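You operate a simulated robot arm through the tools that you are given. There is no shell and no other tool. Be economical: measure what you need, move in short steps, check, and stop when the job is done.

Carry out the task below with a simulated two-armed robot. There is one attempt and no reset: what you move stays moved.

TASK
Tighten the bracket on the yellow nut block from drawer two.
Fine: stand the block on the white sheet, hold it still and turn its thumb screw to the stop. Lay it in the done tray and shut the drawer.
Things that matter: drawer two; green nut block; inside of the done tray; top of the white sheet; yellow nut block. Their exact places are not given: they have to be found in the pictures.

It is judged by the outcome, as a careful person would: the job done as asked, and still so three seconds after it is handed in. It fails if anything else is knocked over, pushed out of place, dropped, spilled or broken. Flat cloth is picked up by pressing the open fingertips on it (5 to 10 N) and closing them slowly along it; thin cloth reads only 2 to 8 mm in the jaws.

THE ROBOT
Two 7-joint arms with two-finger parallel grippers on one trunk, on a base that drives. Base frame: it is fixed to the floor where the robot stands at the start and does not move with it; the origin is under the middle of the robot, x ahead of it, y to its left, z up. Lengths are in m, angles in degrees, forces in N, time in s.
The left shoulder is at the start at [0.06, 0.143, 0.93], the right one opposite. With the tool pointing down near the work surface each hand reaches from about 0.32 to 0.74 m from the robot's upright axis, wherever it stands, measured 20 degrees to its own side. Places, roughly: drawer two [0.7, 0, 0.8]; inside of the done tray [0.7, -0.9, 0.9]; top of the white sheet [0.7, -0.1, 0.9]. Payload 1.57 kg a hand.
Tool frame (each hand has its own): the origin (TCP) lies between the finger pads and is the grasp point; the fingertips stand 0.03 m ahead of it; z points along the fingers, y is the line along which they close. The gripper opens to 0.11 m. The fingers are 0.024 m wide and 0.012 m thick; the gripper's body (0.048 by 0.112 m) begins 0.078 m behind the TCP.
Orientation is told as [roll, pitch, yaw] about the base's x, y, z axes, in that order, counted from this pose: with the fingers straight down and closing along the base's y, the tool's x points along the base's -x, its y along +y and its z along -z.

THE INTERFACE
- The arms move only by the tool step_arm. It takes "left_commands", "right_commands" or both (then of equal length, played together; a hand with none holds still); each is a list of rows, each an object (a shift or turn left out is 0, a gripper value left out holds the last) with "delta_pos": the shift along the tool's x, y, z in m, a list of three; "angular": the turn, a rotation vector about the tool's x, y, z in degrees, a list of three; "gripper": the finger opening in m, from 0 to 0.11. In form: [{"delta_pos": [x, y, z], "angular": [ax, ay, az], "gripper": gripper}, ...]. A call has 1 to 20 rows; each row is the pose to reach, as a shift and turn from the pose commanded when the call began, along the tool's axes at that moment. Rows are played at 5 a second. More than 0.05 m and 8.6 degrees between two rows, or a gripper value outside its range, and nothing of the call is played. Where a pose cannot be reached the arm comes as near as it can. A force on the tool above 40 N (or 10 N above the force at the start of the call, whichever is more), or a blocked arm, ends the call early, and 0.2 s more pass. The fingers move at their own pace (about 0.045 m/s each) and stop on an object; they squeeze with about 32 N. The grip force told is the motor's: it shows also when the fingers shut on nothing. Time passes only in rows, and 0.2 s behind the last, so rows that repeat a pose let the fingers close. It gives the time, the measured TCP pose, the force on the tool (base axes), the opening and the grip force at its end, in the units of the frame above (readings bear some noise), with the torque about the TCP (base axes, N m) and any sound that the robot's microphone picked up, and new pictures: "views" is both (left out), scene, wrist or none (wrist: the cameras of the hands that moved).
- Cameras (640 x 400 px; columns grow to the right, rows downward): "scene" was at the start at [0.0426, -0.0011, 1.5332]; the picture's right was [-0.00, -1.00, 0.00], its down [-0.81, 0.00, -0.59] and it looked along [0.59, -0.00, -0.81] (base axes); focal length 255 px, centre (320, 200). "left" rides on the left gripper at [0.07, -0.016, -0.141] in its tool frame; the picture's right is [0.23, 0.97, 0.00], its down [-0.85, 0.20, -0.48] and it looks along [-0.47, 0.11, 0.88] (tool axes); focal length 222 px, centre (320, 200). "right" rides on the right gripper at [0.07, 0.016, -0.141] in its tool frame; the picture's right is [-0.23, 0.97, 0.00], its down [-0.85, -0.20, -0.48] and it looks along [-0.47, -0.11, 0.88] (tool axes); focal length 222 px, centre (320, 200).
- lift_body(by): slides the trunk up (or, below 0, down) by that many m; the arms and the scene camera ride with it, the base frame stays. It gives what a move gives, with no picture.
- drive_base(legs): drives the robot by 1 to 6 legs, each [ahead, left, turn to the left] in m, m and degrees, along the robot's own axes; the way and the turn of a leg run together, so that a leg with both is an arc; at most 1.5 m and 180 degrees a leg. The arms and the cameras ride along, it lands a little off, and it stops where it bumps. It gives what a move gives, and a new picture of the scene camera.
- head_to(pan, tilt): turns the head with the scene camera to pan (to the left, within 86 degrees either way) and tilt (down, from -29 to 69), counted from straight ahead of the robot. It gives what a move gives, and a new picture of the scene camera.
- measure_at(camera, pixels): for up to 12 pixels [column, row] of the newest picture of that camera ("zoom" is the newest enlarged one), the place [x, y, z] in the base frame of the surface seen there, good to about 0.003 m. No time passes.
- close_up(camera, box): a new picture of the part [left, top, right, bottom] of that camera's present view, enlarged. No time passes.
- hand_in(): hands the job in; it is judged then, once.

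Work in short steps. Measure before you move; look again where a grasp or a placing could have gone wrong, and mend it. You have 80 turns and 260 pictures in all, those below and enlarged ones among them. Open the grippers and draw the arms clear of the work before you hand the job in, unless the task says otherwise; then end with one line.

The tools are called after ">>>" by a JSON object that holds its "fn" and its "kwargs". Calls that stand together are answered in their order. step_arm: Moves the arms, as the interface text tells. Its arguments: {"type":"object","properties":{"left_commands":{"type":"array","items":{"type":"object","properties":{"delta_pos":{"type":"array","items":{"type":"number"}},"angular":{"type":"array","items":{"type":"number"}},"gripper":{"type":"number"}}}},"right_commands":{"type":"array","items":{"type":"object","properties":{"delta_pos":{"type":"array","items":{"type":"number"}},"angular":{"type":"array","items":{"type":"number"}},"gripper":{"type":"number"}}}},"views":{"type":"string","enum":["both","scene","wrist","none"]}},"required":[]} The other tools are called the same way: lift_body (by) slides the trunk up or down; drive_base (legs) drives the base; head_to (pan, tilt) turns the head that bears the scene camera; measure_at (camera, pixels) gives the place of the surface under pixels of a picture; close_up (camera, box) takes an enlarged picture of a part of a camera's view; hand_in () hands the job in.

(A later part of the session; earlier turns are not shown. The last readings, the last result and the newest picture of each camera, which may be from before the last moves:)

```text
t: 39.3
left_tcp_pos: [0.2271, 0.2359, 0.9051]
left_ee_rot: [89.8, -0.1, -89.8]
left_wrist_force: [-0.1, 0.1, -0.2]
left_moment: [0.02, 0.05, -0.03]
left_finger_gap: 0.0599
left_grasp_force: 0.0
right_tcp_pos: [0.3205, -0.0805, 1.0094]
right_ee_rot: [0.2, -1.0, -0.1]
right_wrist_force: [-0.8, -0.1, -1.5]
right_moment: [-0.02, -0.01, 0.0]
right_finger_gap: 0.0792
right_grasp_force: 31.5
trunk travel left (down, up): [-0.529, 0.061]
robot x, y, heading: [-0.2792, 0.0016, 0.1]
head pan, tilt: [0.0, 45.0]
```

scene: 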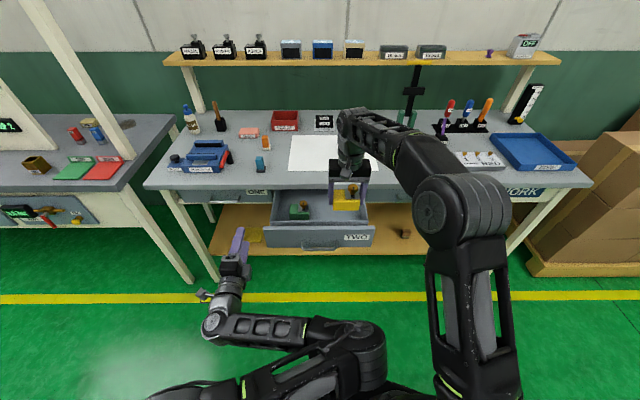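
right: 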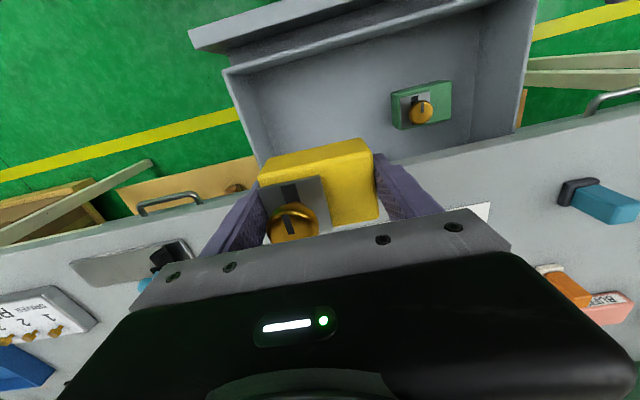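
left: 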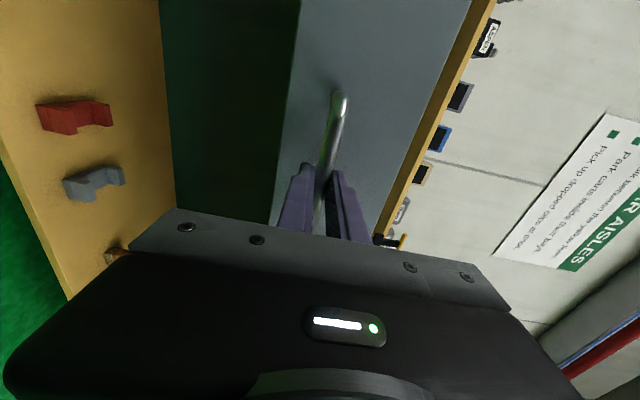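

I move the closed left fingers to y≈0, z≈0.78 just in front of the handle.

>>> {"fn": "step_arm", "kwargs": {"left_commands": [{"delta_pos": [-0.03, -0.02, -0.005], "gripper": 0.0}, {"delta_pos": [-0.06, -0.04, -0.01]}, {"delta_pos": [-0.09, -0.06, -0.01]}, {"delta_pos": [-0.12, -0.08, -0.01]}, {"delta_pos": [-0.15, -0.1, -0.01]}, {"delta_pos": [-0.18, -0.12, -0.01]}, {"delta_pos": [-0.21, -0.125, -0.01]}, {"delta_pos": [-0.235, -0.125, -0.01]}, {"delta_pos": [-0.235, -0.125, -0.01]}], "views": "both"}}

```text
t: 41.3
left_tcp_pos: [0.2189, -0.0016, 0.7813]
left_ee_rot: [89.6, 0.1, -89.7]
left_wrist_force: [-0.4, 0.1, -1.0]
left_moment: [0.01, -0.01, 0.01]
left_finger_gap: 0.0001
left_grasp_force: 20.6
right_tcp_pos: [0.3219, -0.0803, 1.0075]
right_ee_rot: [0.2, -0.9, -0.2]
right_wrist_force: [-0.7, -0.5, -2.5]
right_moment: [0.0, 0.02, -0.01]
right_finger_gap: 0.0793
right_grasp_force: 32.0
trunk travel left (down, up): [-0.529, 0.061]
robot x, y, heading: [-0.2783, 0.0024, 0.0]
head pan, tilt: [0.0, 45.0]
```

scene: 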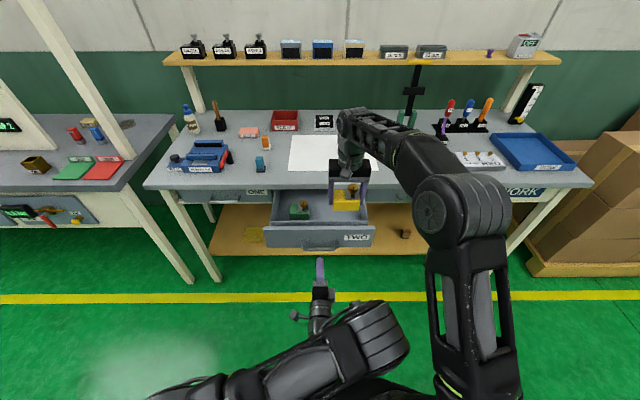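
left: 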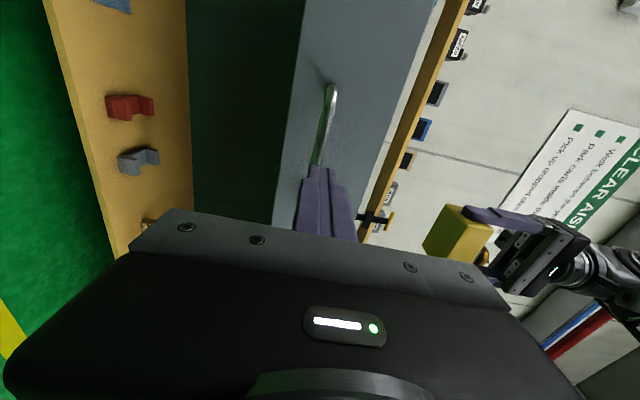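

The fingers face the bar. I push the drawer in slowly by 0.275 m; contact at closing would show as force.

>>> {"fn": "step_arm", "kwargs": {"left_commands": [{"delta_pos": [0, 0, 0.015]}, {"delta_pos": [0, 0, 0.025]}, {"delta_pos": [0, 0, 0.035]}, {"delta_pos": [0, 0, 0.047]}, {"delta_pos": [0, 0, 0.061]}, {"delta_pos": [0, 0, 0.077]}, {"delta_pos": [0, 0, 0.093]}, {"delta_pos": [0, 0, 0.109]}, {"delta_pos": [0, 0, 0.125]}, {"delta_pos": [0, 0, 0.141]}, {"delta_pos": [0, 0, 0.157]}, {"delta_pos": [0, 0, 0.173]}, {"delta_pos": [0, 0, 0.189]}, {"delta_pos": [0, 0, 0.205]}, {"delta_pos": [0, 0, 0.22]}, {"delta_pos": [0, 0, 0.235]}, {"delta_pos": [0, 0, 0.248]}, {"delta_pos": [0, 0, 0.26]}, {"delta_pos": [0, 0, 0.27]}, {"delta_pos": [0, 0, 0.276]}], "views": "scene"}}

```text
t: 45.5
left_tcp_pos: [0.4945, 0.0032, 0.7788]
left_ee_rot: [89.7, 0.0, -89.8]
left_wrist_force: [1.1, 0.5, -0.2]
left_moment: [-0.01, 0.03, -0.03]
left_finger_gap: 0.0
left_grasp_force: 21.7
right_tcp_pos: [0.3224, -0.0793, 1.0076]
right_ee_rot: [0.2, -0.9, -0.2]
right_wrist_force: [0.6, 0.2, -1.3]
right_moment: [0.02, 0.03, 0.0]
right_finger_gap: 0.0795
right_grasp_force: 32.7
trunk travel left (down, up): [-0.529, 0.061]
robot x, y, heading: [-0.2783, 0.0007, -0.1]
head pan, tilt: [0.0, 45.0]
```

scene: 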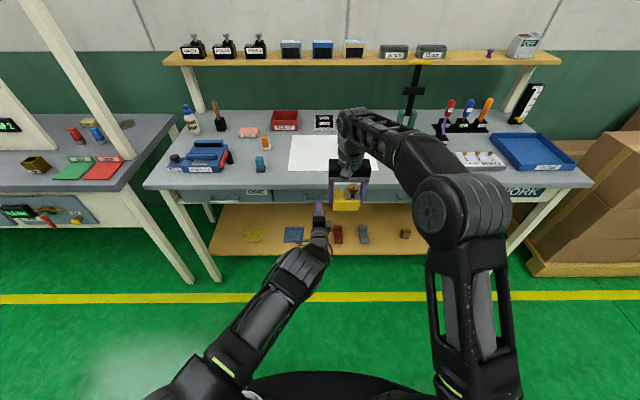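

The drawer looks nearly shut. I press a further centimetre to seat it.

>>> {"fn": "step_arm", "kwargs": {"left_commands": [{"delta_pos": [0, 0, 0.003]}, {"delta_pos": [0, 0, 0.006]}, {"delta_pos": [0, 0, 0.009]}, {"delta_pos": [0, 0, 0.012]}], "views": "wrist"}}

```text
t: 46.2
left_tcp_pos: [0.4956, 0.0014, 0.7783]
left_ee_rot: [89.8, 0.0, -89.8]
left_wrist_force: [-22.6, 2.9, 9.4]
left_moment: [0.16, -0.23, 0.35]
left_finger_gap: 0.0
left_grasp_force: 21.3
right_tcp_pos: [0.3172, -0.0786, 1.0096]
right_ee_rot: [0.2, -1.2, -0.2]
right_wrist_force: [0.6, -0.5, -1.4]
right_moment: [0.03, 0.0, 0.01]
right_finger_gap: 0.0793
right_grasp_force: 32.6
trunk travel left (down, up): [-0.529, 0.061]
robot x, y, heading: [-0.2814, 0.0024, -0.1]
head pan, tilt: [0.0, 45.0]
stopped in row 3 (left hand): the force on the tool passed its limit at 45 N (the readings are from after the stop); the commanded pose is now the measured one
```

left: 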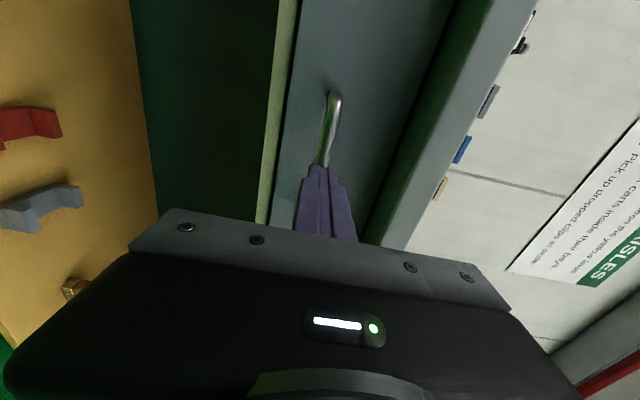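

Drawer shut firmly (stopped at 45 N). I now retreat the left hand, and swing it left and up, turning it to a 55°-tilted pose (fingers ahead and down, closing along y) for holding the block from the front.

>>> {"fn": "step_arm", "kwargs": {"left_commands": [{"delta_pos": [0, 0, -0.04]}, {"delta_pos": [0, 0, -0.08]}, {"delta_pos": [0, 0, -0.12]}, {"delta_pos": [0.02, 0, -0.16]}, {"delta_pos": [0.06, 0, -0.18]}, {"delta_pos": [0.1, 0.01, -0.18]}, {"delta_pos": [0.13, 0.03, -0.18], "angular": [2.28, 2.28, -7.25]}, {"delta_pos": [0.15, 0.05, -0.18], "angular": [4.57, 4.57, -14.5]}, {"delta_pos": [0.17, 0.07, -0.18], "angular": [6.85, 6.85, -21.7]}, {"delta_pos": [0.17, 0.09, -0.18], "angular": [9.13, 9.13, -29.0]}, {"delta_pos": [0.17, 0.11, -0.18], "angular": [11.4, 11.4, -36.2]}, {"delta_pos": [0.17, 0.13, -0.18], "angular": [13.7, 13.7, -43.5]}, {"delta_pos": [0.17, 0.15, -0.18], "angular": [16.0, 16.0, -50.7]}, {"delta_pos": [0.17, 0.17, -0.18], "angular": [18.3, 18.3, -58.0]}, {"delta_pos": [0.17, 0.19, -0.18], "angular": [20.6, 20.6, -65.2]}, {"delta_pos": [0.17, 0.2, -0.18], "angular": [22.8, 22.8, -72.5]}, {"delta_pos": [0.17, 0.2, -0.18], "angular": [25.1, 25.1, -79.7]}, {"delta_pos": [0.17, 0.2, -0.18], "angular": [27.4, 27.4, -86.95]}, {"delta_pos": [0.17, 0.2, -0.18], "angular": [27.4, 27.4, -86.95]}], "views": "scene"}}

```text
t: 50.2
left_tcp_pos: [0.3204, 0.1713, 0.9775]
left_ee_rot: [-0.2, -54.5, 0.4]
left_wrist_force: [0.6, 0.9, -0.2]
left_moment: [-0.01, 0.0, 0.02]
left_finger_gap: 0.0
left_grasp_force: 21.5
right_tcp_pos: [0.3213, -0.08, 1.009]
right_ee_rot: [0.2, -1.0, -0.2]
right_wrist_force: [-0.4, -1.6, -1.9]
right_moment: [0.06, -0.01, 0.02]
right_finger_gap: 0.0794
right_grasp_force: 32.0
trunk travel left (down, up): [-0.529, 0.061]
robot x, y, heading: [-0.2819, -0.0017, 0.1]
head pan, tilt: [0.0, 45.0]
```

scene: 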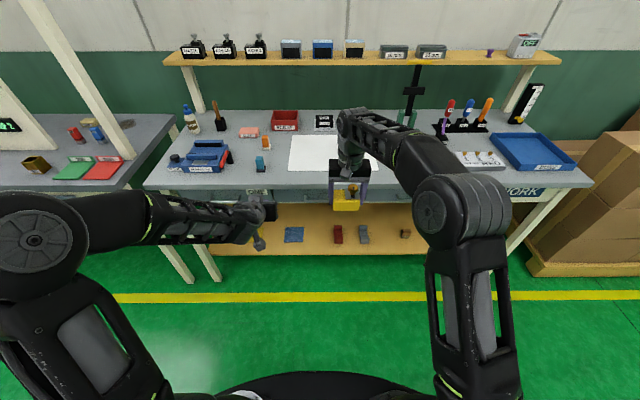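

Left hand is tilted properly. I raise it 6 cm so it clears the bench objects, before driving in.

>>> {"fn": "step_arm", "kwargs": {"left_commands": [{"delta_pos": [-0.025, 0, -0.0175]}, {"delta_pos": [-0.049, 0, -0.035]}], "views": "none"}}

```text
t: 50.8
left_tcp_pos: [0.3198, 0.171, 1.038]
left_ee_rot: [-0.1, -54.5, 0.2]
left_wrist_force: [-0.4, -0.6, 0.3]
left_moment: [-0.03, 0.01, 0.01]
left_finger_gap: 0.0002
left_grasp_force: 21.0
right_tcp_pos: [0.3206, -0.0798, 1.0081]
right_ee_rot: [0.3, -0.9, -0.2]
right_wrist_force: [-1.3, -0.4, -2.1]
right_moment: [0.01, -0.01, -0.02]
right_finger_gap: 0.0794
right_grasp_force: 32.2
trunk travel left (down, up): [-0.529, 0.061]
robot x, y, heading: [-0.2832, 0.0035, -0.2]
head pan, tilt: [0.0, 45.0]
```

I drive forward 0.28 m back to the starting place before the bench.

>>> {"fn": "drive_base", "kwargs": {"legs": [[0.28, 0, 0]]}}

>>> {"fn": "head_to", "kwargs": {"pan": 0, "tilt": 54}}

```text
t: 52.8
left_tcp_pos: [0.602, 0.1676, 1.0376]
left_ee_rot: [0.0, -54.5, 0.0]
left_wrist_force: [0.1, 0.2, -0.7]
left_moment: [-0.02, 0.01, 0.0]
left_finger_gap: 0.0
left_grasp_force: 21.3
right_tcp_pos: [0.6033, -0.0833, 1.007]
right_ee_rot: [0.2, -0.8, -0.4]
right_wrist_force: [0.8, 0.7, -2.5]
right_moment: [0.03, 0.04, 0.06]
right_finger_gap: 0.0795
right_grasp_force: 32.2
trunk travel left (down, up): [-0.529, 0.061]
robot x, y, heading: [0.005, 0.0007, -0.1]
head pan, tilt: [0.0, 45.0]
```

scene: 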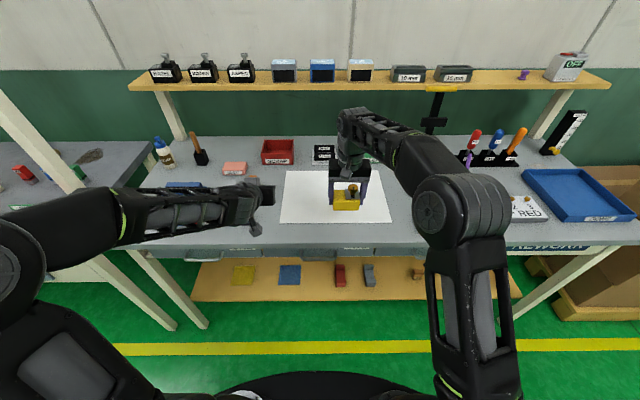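

```text
t: 53.5
left_tcp_pos: [0.6007, 0.168, 1.0381]
left_ee_rot: [-0.1, -54.5, 0.1]
left_wrist_force: [-0.2, -0.3, 0.1]
left_moment: [0.03, 0.04, 0.0]
left_finger_gap: 0.0
left_grasp_force: 21.8
right_tcp_pos: [0.6018, -0.0816, 1.0089]
right_ee_rot: [0.2, -0.9, -0.2]
right_wrist_force: [0.8, -0.3, -2.1]
right_moment: [0.05, 0.02, -0.01]
right_finger_gap: 0.0797
right_grasp_force: 31.8
trunk travel left (down, up): [-0.529, 0.061]
robot x, y, heading: [0.0026, -0.0004, -0.5]
head pan, tilt: [0.0, 54.0]
```

scene: 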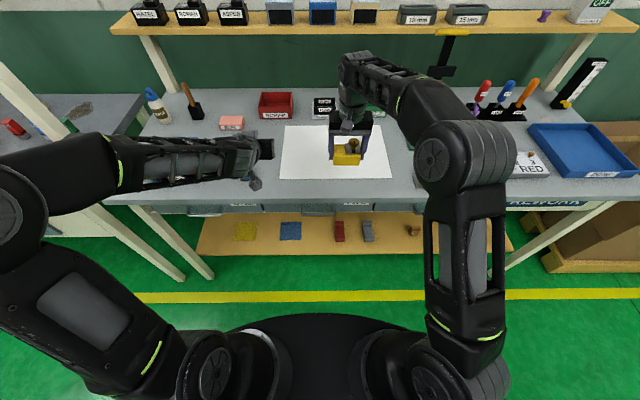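

The block hangs at [0.60, −0.08]; sheet top z≈0.8815. I carry it to x≈0.68 and lower to just touching.

>>> {"fn": "step_arm", "kwargs": {"right_commands": [{"delta_pos": [-0.035, 0, 0.01]}, {"delta_pos": [-0.065, 0, 0.03]}, {"delta_pos": [-0.077, 0, 0.055]}, {"delta_pos": [-0.077, 0, 0.072]}, {"delta_pos": [-0.077, 0, 0.082]}, {"delta_pos": [-0.077, 0, 0.085]}, {"delta_pos": [-0.077, 0, 0.087]}, {"delta_pos": [-0.077, 0, 0.087]}], "views": "both"}}

```text
t: 55.2
left_tcp_pos: [0.6014, 0.167, 1.0359]
left_ee_rot: [0.0, -54.5, 0.0]
left_wrist_force: [1.0, 0.0, -0.2]
left_moment: [0.02, 0.0, -0.03]
left_finger_gap: 0.0
left_grasp_force: 21.4
right_tcp_pos: [0.6792, -0.0833, 0.9217]
right_ee_rot: [0.1, -1.0, -0.3]
right_wrist_force: [-0.6, -0.1, -2.7]
right_moment: [0.03, 0.0, 0.04]
right_finger_gap: 0.0796
right_grasp_force: 32.6
right hand out of reach, approached as far as the arm can: row 2, 3
trunk travel left (down, up): [-0.529, 0.061]
robot x, y, heading: [-0.0003, -0.0014, -0.4]
head pan, tilt: [0.0, 54.0]
```

scene: 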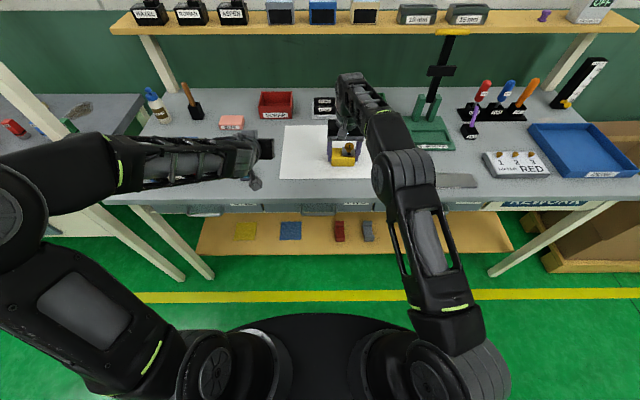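
right: 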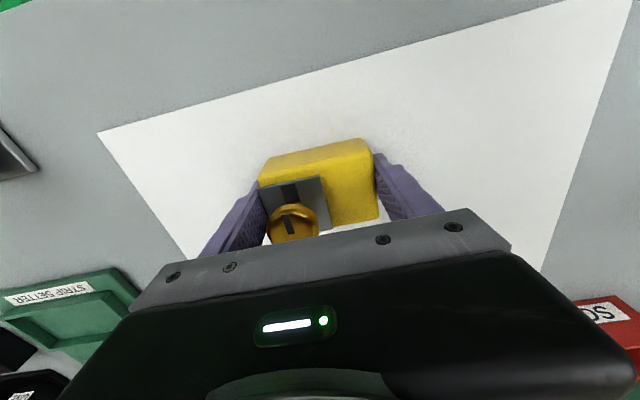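

Still just above the sheet (no force). To leave reach for turning, I shift 3 cm nearer (block fully on the sheet) and lower until it touches.

>>> {"fn": "step_arm", "kwargs": {"right_commands": [{"delta_pos": [0.015, 0, 0]}, {"delta_pos": [0.028, 0, 0]}, {"delta_pos": [0.028, 0, 0.0015]}, {"delta_pos": [0.028, 0, 0.003]}, {"delta_pos": [0.028, 0, 0.004]}, {"delta_pos": [0.028, 0, 0.004]}], "views": "wrist"}}

```text
t: 56.6
left_tcp_pos: [0.5998, 0.1673, 1.0377]
left_ee_rot: [0.0, -54.6, 0.1]
left_wrist_force: [0.0, -0.7, -0.3]
left_moment: [0.03, 0.04, 0.03]
left_finger_gap: 0.0
left_grasp_force: 21.0
right_tcp_pos: [0.6524, -0.0809, 0.9209]
right_ee_rot: [0.4, -1.3, -0.3]
right_wrist_force: [-0.6, 0.5, 22.0]
right_moment: [-0.3, 0.47, -0.02]
right_finger_gap: 0.0794
right_grasp_force: 31.8
trunk travel left (down, up): [-0.529, 0.061]
robot x, y, heading: [0.0018, -0.0004, -0.5]
head pan, tilt: [0.0, 54.0]
```

right: 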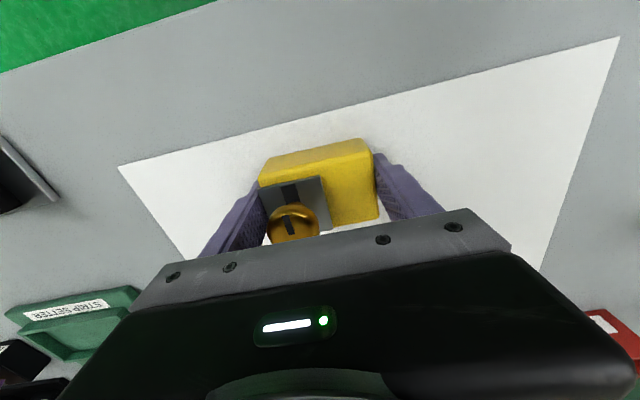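

It stands on the sheet (22 N upward). I ease off, open and raise the right hand straight up.

>>> {"fn": "step_arm", "kwargs": {"right_commands": [{"delta_pos": [0, 0, -0.002]}, {"delta_pos": [0, 0, -0.002], "gripper": 0.11}, {"delta_pos": [0, 0, -0.002]}, {"delta_pos": [0, 0, -0.002]}, {"delta_pos": [0, 0, -0.03]}, {"delta_pos": [0, 0, -0.06]}, {"delta_pos": [0, 0, -0.09]}, {"delta_pos": [0.0, 0, -0.12]}, {"delta_pos": [0, -0.04, -0.12]}, {"delta_pos": [0, -0.08, -0.12]}, {"delta_pos": [0, -0.12, -0.12]}], "views": "both"}}

>>> {"fn": "close_up", "kwargs": {"camera": "scene", "box": [270, 120, 400, 200]}}

```text
t: 59.0
left_tcp_pos: [0.6037, 0.1688, 1.0358]
left_ee_rot: [-0.1, -54.4, 0.0]
left_wrist_force: [0.5, 0.2, -0.2]
left_moment: [0.0, 0.02, -0.02]
left_finger_gap: 0.0002
left_grasp_force: 21.3
right_tcp_pos: [0.6428, -0.1406, 1.042]
right_ee_rot: [-1.3, -3.3, 0.6]
right_wrist_force: [0.0, 0.3, -1.0]
right_moment: [-0.03, 0.03, 0.0]
right_finger_gap: 0.11
right_grasp_force: 0.0
right hand out of reach, approached as far as the arm can: row 7, 8, 9, 10, 11
trunk travel left (down, up): [-0.529, 0.061]
robot x, y, heading: [0.0051, -0.0008, -0.5]
head pan, tilt: [0.0, 54.0]
```

scene: 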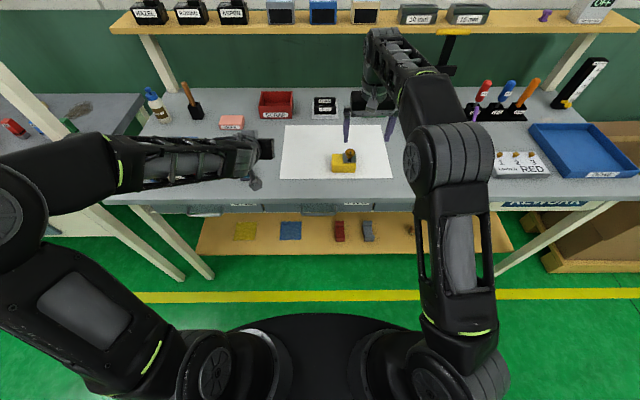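
right: 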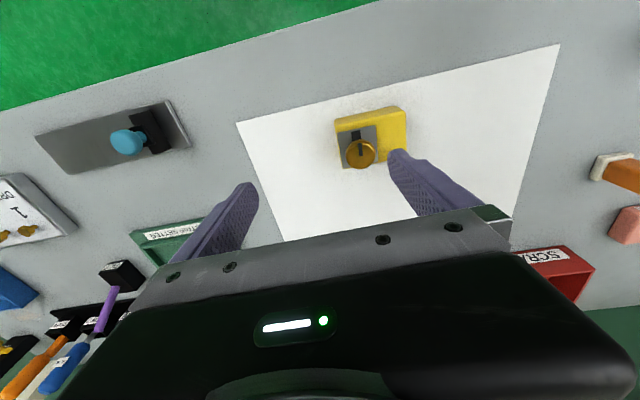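

```text
4.92 times, centred on (335, 160) of scene
```

zoom: 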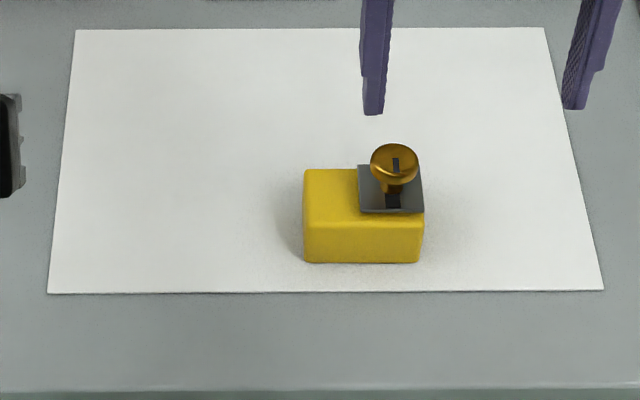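

The block stands well on the sheet; the screw slot mark points fore-aft. I measure the block, its screw, and the robot base's front for a possible drive nearer.

>>> {"fn": "measure_at", "kwargs": {"camera": "zoom", "pixels": [[307, 175], [307, 218], [420, 218], [395, 155], [395, 182], [372, 163], [418, 163], [330, 195], [365, 240], [395, 148], [200, 285], [385, 207]]}}

>>> {"fn": "measure_at", "kwargs": {"camera": "scene", "pixels": [[320, 318], [320, 330], [320, 254], [243, 165], [255, 185]]}}

```text
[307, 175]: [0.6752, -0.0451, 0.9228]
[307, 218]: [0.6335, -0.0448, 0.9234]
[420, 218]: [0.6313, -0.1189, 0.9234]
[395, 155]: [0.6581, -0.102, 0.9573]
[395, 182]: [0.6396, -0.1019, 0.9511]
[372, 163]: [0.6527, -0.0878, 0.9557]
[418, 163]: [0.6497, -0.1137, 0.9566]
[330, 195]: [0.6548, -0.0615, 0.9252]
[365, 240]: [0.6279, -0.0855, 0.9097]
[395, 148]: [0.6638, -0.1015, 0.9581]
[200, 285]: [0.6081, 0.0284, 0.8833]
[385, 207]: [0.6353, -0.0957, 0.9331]
```

```text
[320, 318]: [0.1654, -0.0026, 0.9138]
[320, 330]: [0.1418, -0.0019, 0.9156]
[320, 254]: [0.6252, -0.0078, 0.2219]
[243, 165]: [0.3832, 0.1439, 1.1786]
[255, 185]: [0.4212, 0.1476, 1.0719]
```

Screw axis ≈ [0.652, −0.1015], knob ⌀ 26 mm, top 0.957; block x 0.628–0.678, y −0.043…−0.121. I drive 0.07 m closer for the arms' reach.

>>> {"fn": "drive_base", "kwargs": {"legs": [[0.07, 0, 0]]}}

```text
t: 60.1
left_tcp_pos: [0.6704, 0.167, 1.0371]
left_ee_rot: [-0.1, -54.4, 0.1]
left_wrist_force: [-0.4, 0.1, 0.2]
left_moment: [0.0, 0.05, 0.01]
left_finger_gap: 0.0001
left_grasp_force: 21.5
right_tcp_pos: [0.711, -0.142, 1.0409]
right_ee_rot: [-1.2, -3.3, 0.5]
right_wrist_force: [0.8, -0.6, -0.6]
right_moment: [-0.01, 0.04, -0.01]
right_finger_gap: 0.1099
right_grasp_force: 0.0
trunk travel left (down, up): [-0.529, 0.061]
robot x, y, heading: [0.0677, -0.0011, -0.4]
head pan, tilt: [0.0, 54.0]
```

scene: 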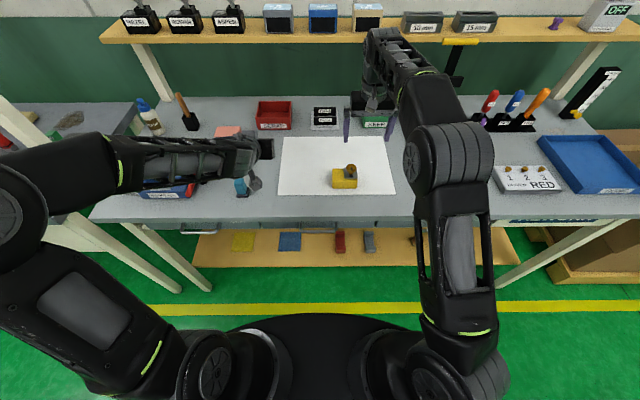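

I bring the left hand back, over to y≈−0.082 and down to a pre-hold pose in front of the block, opening its fingers.

>>> {"fn": "step_arm", "kwargs": {"left_commands": [{"delta_pos": [0.025, 0, -0.035], "gripper": 0.11}, {"delta_pos": [0.05, 0, -0.07]}, {"delta_pos": [0.0744, 0, -0.1042]}, {"delta_pos": [0.0744, -0.042, -0.1042]}, {"delta_pos": [0.0744, -0.084, -0.1042]}, {"delta_pos": [0.0744, -0.126, -0.1042]}, {"delta_pos": [0.0744, -0.168, -0.1042]}, {"delta_pos": [0.0744, -0.21, -0.1042]}, {"delta_pos": [0.0744, -0.249, -0.1042]}, {"delta_pos": [0.097, -0.249, -0.088]}, {"delta_pos": [0.1184, -0.249, -0.0728]}, {"delta_pos": [0.1184, -0.249, -0.0728]}], "views": "both"}}

```text
t: 62.7
left_tcp_pos: [0.5424, -0.0807, 0.9836]
left_ee_rot: [0.1, -54.5, 0.0]
left_wrist_force: [-0.1, -1.0, 0.1]
left_moment: [-0.02, -0.04, 0.02]
left_finger_gap: 0.1099
left_grasp_force: 0.1
left hand out of reach, approached as far as the arm can: row 3, 4
right_tcp_pos: [0.71, -0.1409, 1.0427]
right_ee_rot: [-1.3, -3.4, 0.6]
right_wrist_force: [0.4, -0.5, -0.4]
right_moment: [0.04, 0.0, 0.0]
right_finger_gap: 0.11
right_grasp_force: 0.0
trunk travel left (down, up): [-0.529, 0.061]
robot x, y, heading: [0.0654, -0.0034, -0.2]
head pan, tilt: [0.0, 54.0]
```

scene: 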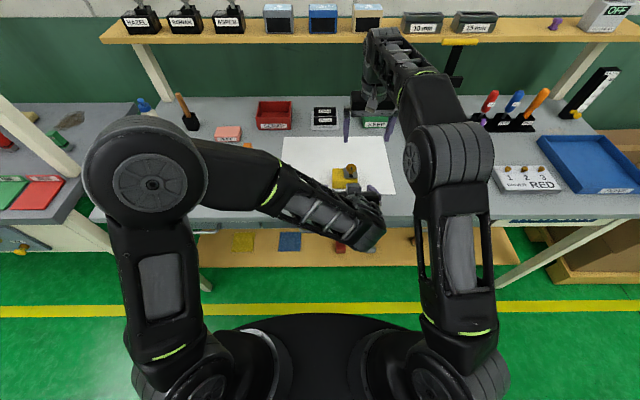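
left: 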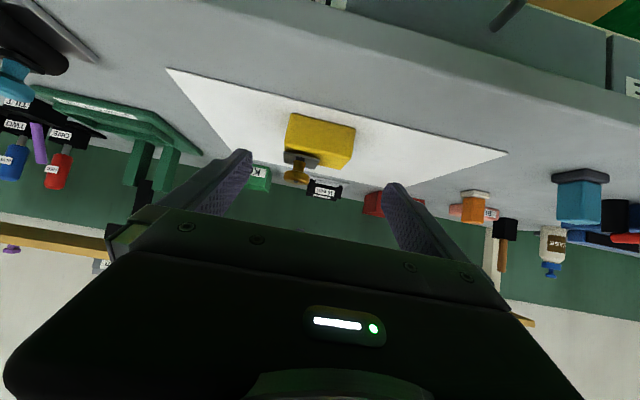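

The block sits between the fingers' lines. I slide in 0.121 m along the fingers and close gently.

>>> {"fn": "step_arm", "kwargs": {"left_commands": [{"delta_pos": [0, -0.001, 0.04]}, {"delta_pos": [0, -0.001, 0.075]}, {"delta_pos": [0, -0.001, 0.1]}, {"delta_pos": [0, -0.001, 0.115]}, {"delta_pos": [0, -0.001, 0.12]}, {"delta_pos": [0, -0.001, 0.12]}, {"delta_pos": [0, -0.001, 0.12], "gripper": 0.095}, {"delta_pos": [0, -0.001, 0.12], "gripper": 0.085}, {"delta_pos": [0, -0.001, 0.12], "gripper": 0.082}, {"delta_pos": [0, -0.001, 0.12], "gripper": 0.07}, {"delta_pos": [0, -0.001, 0.12]}, {"delta_pos": [0, -0.001, 0.12]}], "views": "both"}}

>>> {"fn": "close_up", "kwargs": {"camera": "scene", "box": [280, 130, 410, 210]}}

```text
t: 65.3
left_tcp_pos: [0.6406, -0.0817, 0.9142]
left_ee_rot: [-0.1, -54.4, 0.1]
left_wrist_force: [0.5, -0.2, -0.1]
left_moment: [-0.08, 0.01, -0.05]
left_finger_gap: 0.0798
left_grasp_force: 31.7
right_tcp_pos: [0.7093, -0.1422, 1.042]
right_ee_rot: [-1.3, -3.3, 0.6]
right_wrist_force: [0.4, -0.4, 0.2]
right_moment: [0.01, 0.03, 0.0]
right_finger_gap: 0.1098
right_grasp_force: 0.1
trunk travel left (down, up): [-0.529, 0.061]
robot x, y, heading: [0.07, 0.0012, 0.0]
head pan, tilt: [0.0, 54.0]
```

scene: 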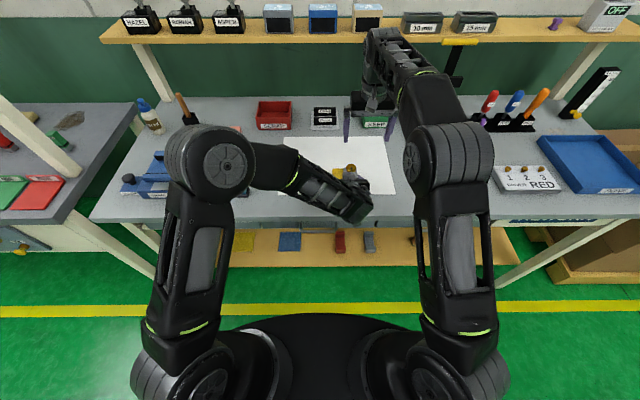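
left: 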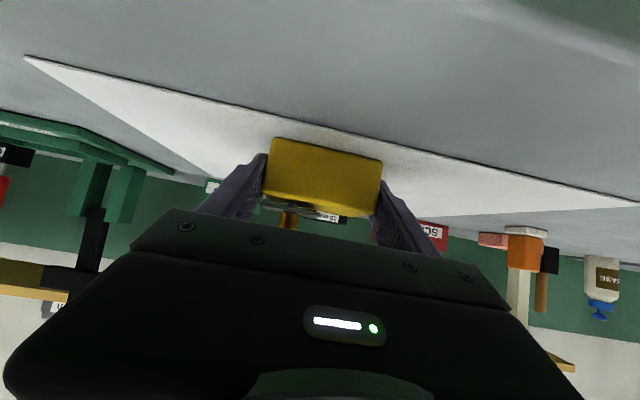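

```text
4.92 times, centred on (345, 170) of scene
```

zoom: 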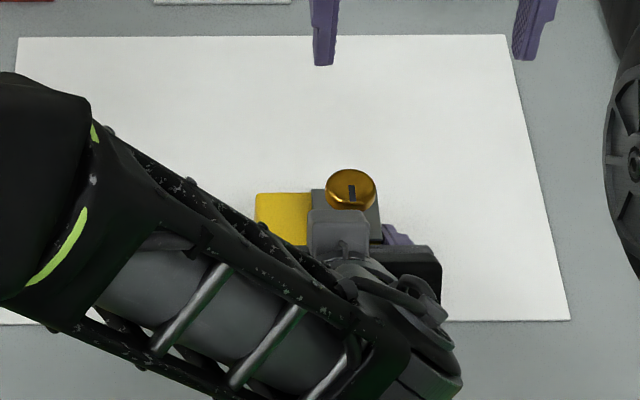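

The block is held firmly (0.0798 gap, 32 N). I re-measure the knob in the zoom picture.

>>> {"fn": "measure_at", "kwargs": {"camera": "zoom", "pixels": [[350, 188], [327, 188], [373, 188], [350, 172], [350, 203], [340, 180], [362, 180], [320, 200], [345, 225], [300, 200]]}}

```text
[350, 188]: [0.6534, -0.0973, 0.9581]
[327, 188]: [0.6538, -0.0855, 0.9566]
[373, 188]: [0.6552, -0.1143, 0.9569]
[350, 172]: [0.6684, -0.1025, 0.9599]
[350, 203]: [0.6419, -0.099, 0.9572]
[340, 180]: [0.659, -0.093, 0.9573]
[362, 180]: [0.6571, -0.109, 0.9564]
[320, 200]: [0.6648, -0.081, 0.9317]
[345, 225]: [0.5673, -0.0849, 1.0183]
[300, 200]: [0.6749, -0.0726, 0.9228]
```

Knob centre ≈ [0.6545, −0.0995], top 0.958. I bring the right hand above it, level it, narrowing the fingers to 0.06.

>>> {"fn": "step_arm", "kwargs": {"right_commands": [{"delta_pos": [0.02, 0.015, 0], "angular": [-1.3, 3.3, 0.6], "gripper": 0.06}, {"delta_pos": [0.04, 0.03, 0], "angular": [-1.3, 3.3, 0.6]}, {"delta_pos": [0.0545, 0.0425, 0], "angular": [-1.3, 3.3, 0.6]}, {"delta_pos": [0.0545, 0.0425, 0], "angular": [-1.3, 3.3, 0.6]}], "views": "wrist"}}

```text
t: 66.3
left_tcp_pos: [0.64, -0.0829, 0.9137]
left_ee_rot: [0.0, -54.5, 0.1]
left_wrist_force: [-0.1, 1.2, 0.3]
left_moment: [-0.11, 0.03, -0.02]
left_finger_gap: 0.0797
left_grasp_force: 32.0
right_tcp_pos: [0.6541, -0.1022, 1.038]
right_ee_rot: [0.0, 0.0, 0.0]
right_wrist_force: [0.2, 0.5, 0.7]
right_moment: [0.02, 0.01, 0.01]
right_finger_gap: 0.0599
right_grasp_force: 0.0
right hand out of reach, approached as far as the arm can: row 1
trunk travel left (down, up): [-0.529, 0.061]
robot x, y, heading: [0.0691, -0.0024, -0.3]
head pan, tilt: [0.0, 54.0]
```

right: 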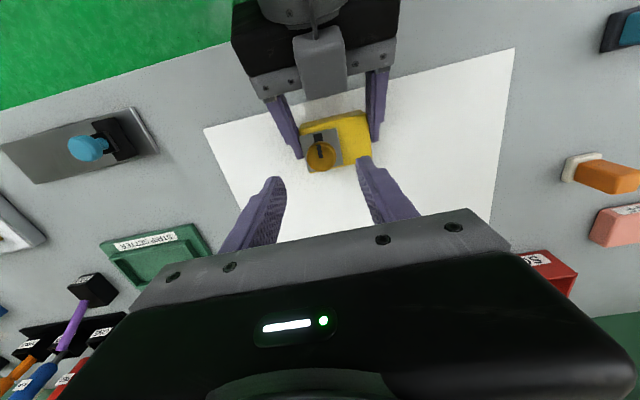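

The knob shows at (321,153) in the right picture. I measure its place from this view too.

>>> {"fn": "measure_at", "kwargs": {"camera": "right", "pixels": [[321, 155], [310, 155], [332, 155], [321, 146], [321, 165], [320, 65], [320, 95]]}}

```text
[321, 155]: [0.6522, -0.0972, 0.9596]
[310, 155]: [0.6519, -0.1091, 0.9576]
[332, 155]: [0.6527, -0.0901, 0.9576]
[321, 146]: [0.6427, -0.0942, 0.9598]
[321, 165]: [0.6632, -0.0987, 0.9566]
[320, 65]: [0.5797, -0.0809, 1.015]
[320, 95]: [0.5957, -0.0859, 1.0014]
```

Agreed centre [0.653, −0.0995]. I set the fingers to 0.045 and yaw +60° at this height to start a long clockwise stroke.

>>> {"fn": "step_arm", "kwargs": {"right_commands": [{"delta_pos": [0.001, 0.0025, 0], "angular": [0, 0, -8], "gripper": 0.045}, {"delta_pos": [0.001, 0.0025, 0], "angular": [0, 0, -16]}, {"delta_pos": [0.001, 0.0025, 0], "angular": [0, 0, -24]}, {"delta_pos": [0.001, 0.0025, 0], "angular": [0, 0, -32]}, {"delta_pos": [0.001, 0.0025, 0], "angular": [0, 0, -40]}, {"delta_pos": [0.001, 0.0025, 0], "angular": [0, 0, -48]}, {"delta_pos": [0.001, 0.0025, 0], "angular": [0, 0, -54]}, {"delta_pos": [0.001, 0.0025, 0], "angular": [0, 0, -60]}, {"delta_pos": [0.001, 0.0025, 0], "angular": [0, 0, -60]}], "views": "scene"}}

```text
t: 68.3
left_tcp_pos: [0.6399, -0.0825, 0.9133]
left_ee_rot: [0.0, -54.5, 0.1]
left_wrist_force: [-0.7, 0.6, -0.7]
left_moment: [-0.04, -0.01, 0.01]
left_finger_gap: 0.0798
left_grasp_force: 32.3
right_tcp_pos: [0.6526, -0.0982, 1.0381]
right_ee_rot: [-0.1, 0.0, 60.1]
right_wrist_force: [0.5, -0.7, 0.7]
right_moment: [-0.01, -0.02, 0.01]
right_finger_gap: 0.0449
right_grasp_force: 0.1
trunk travel left (down, up): [-0.529, 0.061]
robot x, y, heading: [0.0707, -0.0001, -0.6]
head pan, tilt: [0.0, 54.0]
```

scene: 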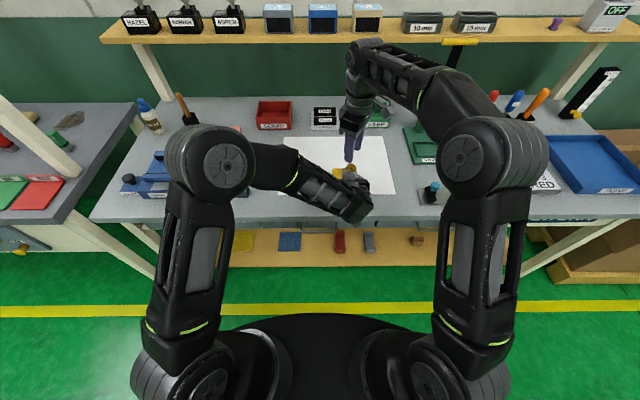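

Yaw +60 reached without trouble. I lower to z≈0.971 (tips 8 mm above the bracket plate) and close on the knob.

>>> {"fn": "step_arm", "kwargs": {"right_commands": [{"delta_pos": [0, 0, 0.025]}, {"delta_pos": [0, 0, 0.045]}, {"delta_pos": [0, 0, 0.06]}, {"delta_pos": [0, 0, 0.067]}, {"delta_pos": [0, 0, 0.067], "gripper": 0.035}, {"delta_pos": [0, 0, 0.067], "gripper": 0.015}, {"delta_pos": [0, 0, 0.067]}, {"delta_pos": [0, 0, 0.067]}], "views": "wrist"}}

>>> {"fn": "close_up", "kwargs": {"camera": "scene", "box": [290, 100, 420, 200]}}

```text
t: 70.1
left_tcp_pos: [0.6391, -0.0829, 0.9132]
left_ee_rot: [0.0, -54.5, 0.1]
left_wrist_force: [-19.9, 9.2, 8.4]
left_moment: [-0.51, -0.42, -0.26]
left_finger_gap: 0.0797
left_grasp_force: 31.8
right_tcp_pos: [0.656, -0.0988, 0.9717]
right_ee_rot: [-0.4, -0.2, 59.9]
right_wrist_force: [20.1, -10.3, -2.9]
right_moment: [0.04, -0.77, -0.01]
right_finger_gap: 0.0303
right_grasp_force: 32.2
trunk travel left (down, up): [-0.529, 0.061]
robot x, y, heading: [0.0714, -0.0005, -0.5]
head pan, tilt: [0.0, 54.0]
```

right: 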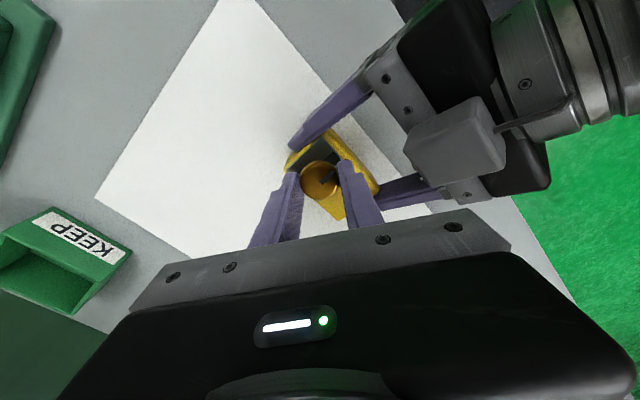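

```text
4.00 times, centred on (355, 150) of scene
```

zoom: 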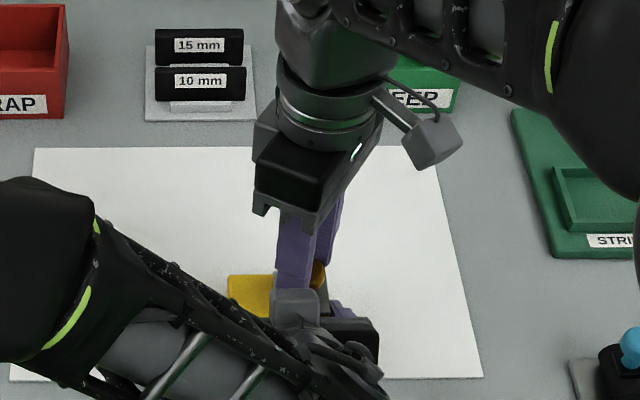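

Knob gripped (30 mm) slightly off-centre: force [20,−10] says shift 4 mm along tool −y. I correct that and turn clockwise 64° as a first test.

>>> {"fn": "step_arm", "kwargs": {"right_commands": [{"delta_pos": [0, -0.002, 0]}, {"delta_pos": [0, -0.004, 0]}, {"delta_pos": [0, -0.004, 0], "angular": [0, 0, 8]}, {"delta_pos": [0, -0.004, 0], "angular": [0, 0, 16]}, {"delta_pos": [0, -0.004, 0], "angular": [0, 0, 24]}, {"delta_pos": [0, -0.004, 0], "angular": [0, 0, 32]}, {"delta_pos": [0, -0.004, 0], "angular": [0, 0, 40]}, {"delta_pos": [0, -0.004, 0], "angular": [0, 0, 48]}, {"delta_pos": [0, -0.004, 0], "angular": [0, 0, 56]}, {"delta_pos": [0, -0.004, 0], "angular": [0, 0, 64]}], "views": "wrist"}}

```text
t: 72.3
left_tcp_pos: [0.6392, -0.081, 0.9136]
left_ee_rot: [0.0, -54.5, 0.0]
left_wrist_force: [10.8, 7.8, -8.5]
left_moment: [0.15, 0.44, 0.16]
left_finger_gap: 0.0796
left_grasp_force: 31.9
right_tcp_pos: [0.6581, -0.0991, 0.9714]
right_ee_rot: [-0.1, 0.1, -4.3]
right_wrist_force: [-10.5, -5.0, 15.9]
right_moment: [-0.15, 0.51, 0.03]
right_finger_gap: 0.0303
right_grasp_force: 31.9
trunk travel left (down, up): [-0.529, 0.061]
robot x, y, heading: [0.0688, -0.0004, -0.4]
head pan, tilt: [0.0, 54.0]
```

right: 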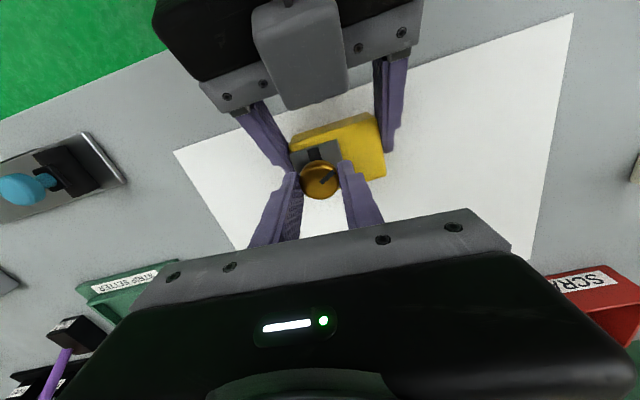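

The mark on the knob turned along. The upward force (16 N) makes me check whether the knob rises or sinks.

>>> {"fn": "measure_at", "kwargs": {"camera": "right", "pixels": [[312, 180], [320, 190], [322, 170], [310, 172], [330, 185], [320, 180], [370, 130], [365, 150]]}}

>>> {"fn": "close_up", "kwargs": {"camera": "right", "box": [260, 110, 400, 220]}}

```text
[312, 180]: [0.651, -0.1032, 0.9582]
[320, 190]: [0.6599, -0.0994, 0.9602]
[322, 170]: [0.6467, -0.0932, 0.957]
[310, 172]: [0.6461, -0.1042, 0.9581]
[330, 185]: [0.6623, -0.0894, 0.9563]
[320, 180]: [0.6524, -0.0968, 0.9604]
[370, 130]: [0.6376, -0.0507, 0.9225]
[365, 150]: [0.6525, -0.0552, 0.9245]
```

```text
3.64 times, centred on (330, 165) of right
```

zoom: 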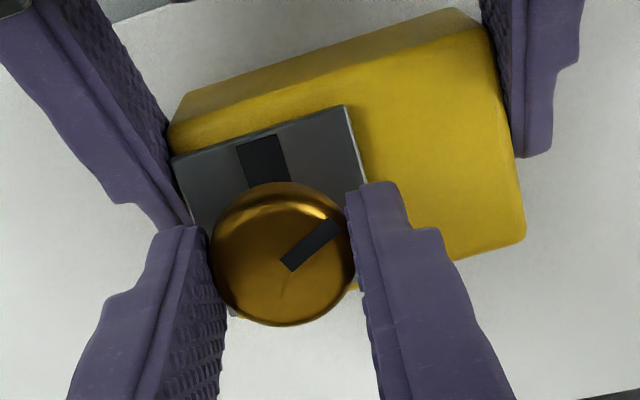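

The knob's height is unchanged within error (0.958) and it turned clockwise as wanted. I ease the hand toward the centre (4 mm in tool x, 1.5 mm up) and continue 64° more.

>>> {"fn": "step_arm", "kwargs": {"right_commands": [{"delta_pos": [0.002, 0, -0.001]}, {"delta_pos": [0.004, 0, -0.0015]}, {"delta_pos": [0.004, 0, -0.0015], "angular": [0, 0, 8]}, {"delta_pos": [0.004, 0, -0.0015], "angular": [0, 0, 16]}, {"delta_pos": [0.004, 0, -0.0015], "angular": [0, 0, 24]}, {"delta_pos": [0.004, 0, -0.0015], "angular": [0, 0, 32]}, {"delta_pos": [0.004, 0, -0.0015], "angular": [0, 0, 40]}, {"delta_pos": [0.004, 0, -0.0015], "angular": [0, 0, 48]}, {"delta_pos": [0.004, 0, -0.0015], "angular": [0, 0, 56]}, {"delta_pos": [0.004, 0, -0.0015], "angular": [0, 0, 64]}], "views": "wrist"}}

```text
t: 74.5
left_tcp_pos: [0.6396, -0.0839, 0.9139]
left_ee_rot: [0.0, -54.5, 0.0]
left_wrist_force: [-14.6, 2.2, 3.7]
left_moment: [0.08, -0.53, -0.24]
left_finger_gap: 0.0798
left_grasp_force: 31.7
right_tcp_pos: [0.6539, -0.0974, 0.9737]
right_ee_rot: [0.1, 0.0, -68.1]
right_wrist_force: [14.7, -2.7, -2.7]
right_moment: [-0.19, -0.41, 0.05]
right_finger_gap: 0.0302
right_grasp_force: 32.2
trunk travel left (down, up): [-0.529, 0.061]
robot x, y, heading: [0.0746, -0.0017, -0.2]
head pan, tilt: [0.0, 54.0]
```

right: 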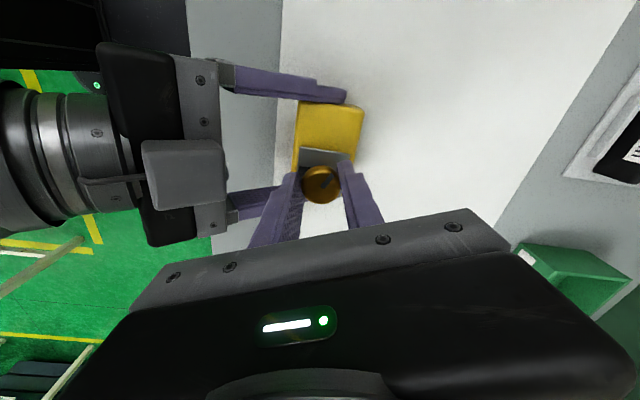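

128° done with no stop yet. I recentre 2 mm (along +x, here tool y... small) and try turning on another 40°.

>>> {"fn": "step_arm", "kwargs": {"right_commands": [{"delta_pos": [0, 0.001, 0]}, {"delta_pos": [0, 0.002, 0], "angular": [0, 0, 8]}, {"delta_pos": [0, 0.002, 0], "angular": [0, 0, 16]}, {"delta_pos": [0, 0.002, 0], "angular": [0, 0, 24]}, {"delta_pos": [0, 0.002, 0], "angular": [0, 0, 32]}, {"delta_pos": [0, 0.002, 0], "angular": [0, 0, 40]}], "views": "none"}}

```text
t: 75.9
left_tcp_pos: [0.6393, -0.0836, 0.9139]
left_ee_rot: [0.0, -54.5, 0.0]
left_wrist_force: [-16.3, -2.1, 5.0]
left_moment: [-0.52, -0.5, -0.32]
left_finger_gap: 0.0798
left_grasp_force: 32.3
right_tcp_pos: [0.6567, -0.0971, 0.9721]
right_ee_rot: [0.3, 0.1, -108.2]
right_wrist_force: [17.1, 2.3, -3.9]
right_moment: [0.59, -0.59, 0.07]
right_finger_gap: 0.0304
right_grasp_force: 32.1
trunk travel left (down, up): [-0.529, 0.061]
robot x, y, heading: [0.0722, -0.0002, -0.4]
head pan, tilt: [0.0, 54.0]
```

Wrist reaches −108° easily. I shift ~3 mm toward +x (tool y) to relax the side force and turn 48° further.

>>> {"fn": "step_arm", "kwargs": {"right_commands": [{"delta_pos": [0.0005, 0.0015, 0]}, {"delta_pos": [0.001, 0.003, 0]}, {"delta_pos": [0.001, 0.003, 0], "angular": [0, 0, 8]}, {"delta_pos": [0.001, 0.003, 0], "angular": [0, 0, 16]}, {"delta_pos": [0.001, 0.003, 0], "angular": [0, 0, 24]}, {"delta_pos": [0.001, 0.003, 0], "angular": [0, 0, 32]}, {"delta_pos": [0.001, 0.003, 0], "angular": [0, 0, 40]}, {"delta_pos": [0.001, 0.003, 0], "angular": [0, 0, 48]}], "views": "both"}}

```text
t: 77.7
left_tcp_pos: [0.6407, -0.0816, 0.9134]
left_ee_rot: [0.0, -54.5, 0.1]
left_wrist_force: [2.0, -3.0, 0.2]
left_moment: [0.17, -0.02, -0.34]
left_finger_gap: 0.0795
left_grasp_force: 32.4
right_tcp_pos: [0.6593, -0.0982, 0.9727]
right_ee_rot: [0.1, -0.1, -156.2]
right_wrist_force: [-2.8, 2.6, 0.2]
right_moment: [-0.03, 0.17, 0.34]
right_finger_gap: 0.0303
right_grasp_force: 32.4
trunk travel left (down, up): [-0.529, 0.061]
robot x, y, heading: [0.0717, -0.0003, -0.5]
head pan, tilt: [0.0, 54.0]
```

scene: 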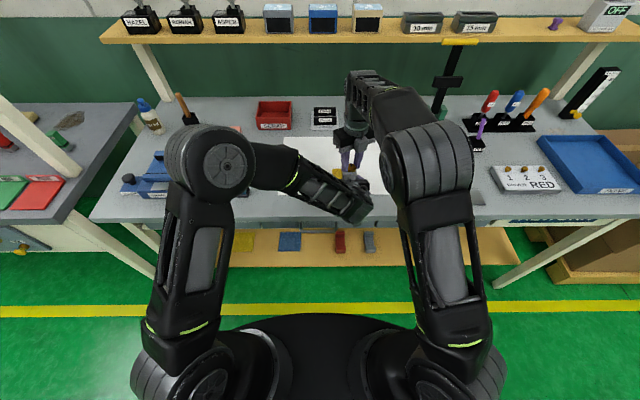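
right: 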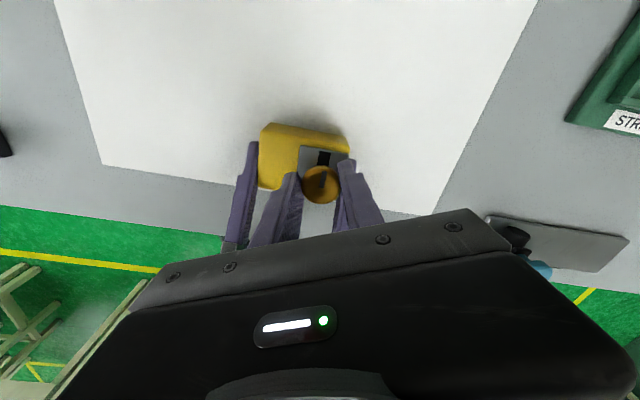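

The torque has risen to 0.34 N m and the knob mark's direction relative to the fingers seems changed. I enlarge.

>>> {"fn": "close_up", "kwargs": {"camera": "right", "box": [250, 110, 390, 220]}}

```text
3.64 times, centred on (320, 165) of right
```

zoom: 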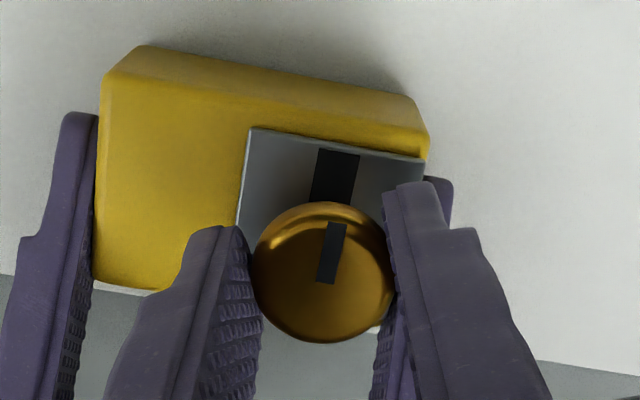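

The knob's mark has turned about 180° from the start while the hand turned 216°, so it likely slips at the stop. To verify, I turn 24° more and look whether the mark stays.

>>> {"fn": "step_arm", "kwargs": {"right_commands": [{"angular": [0, 0, 8]}, {"angular": [0, 0, 16]}, {"angular": [0, 0, 24]}], "views": "none"}}

>>> {"fn": "close_up", "kwargs": {"camera": "right", "box": [250, 110, 390, 220]}}

```text
t: 78.5
left_tcp_pos: [0.64, -0.0802, 0.9131]
left_ee_rot: [0.2, -54.5, 0.1]
left_wrist_force: [-1.7, 4.4, 2.4]
left_moment: [0.17, -0.05, -0.3]
left_finger_gap: 0.0798
left_grasp_force: 32.1
right_tcp_pos: [0.6595, -0.0988, 0.9732]
right_ee_rot: [0.1, 0.1, 179.7]
right_wrist_force: [2.3, -3.6, 0.6]
right_moment: [-0.17, 0.04, 0.31]
right_finger_gap: 0.0307
right_grasp_force: 31.9
trunk travel left (down, up): [-0.529, 0.061]
robot x, y, heading: [0.0685, -0.0004, -0.2]
head pan, tilt: [0.0, 54.0]
```

```text
3.64 times, centred on (320, 165) of right
```

zoom: 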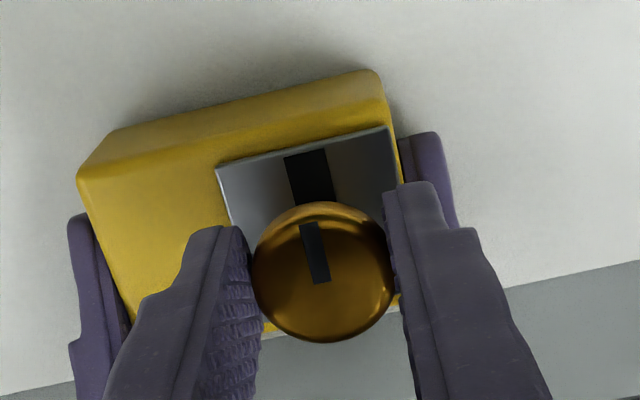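

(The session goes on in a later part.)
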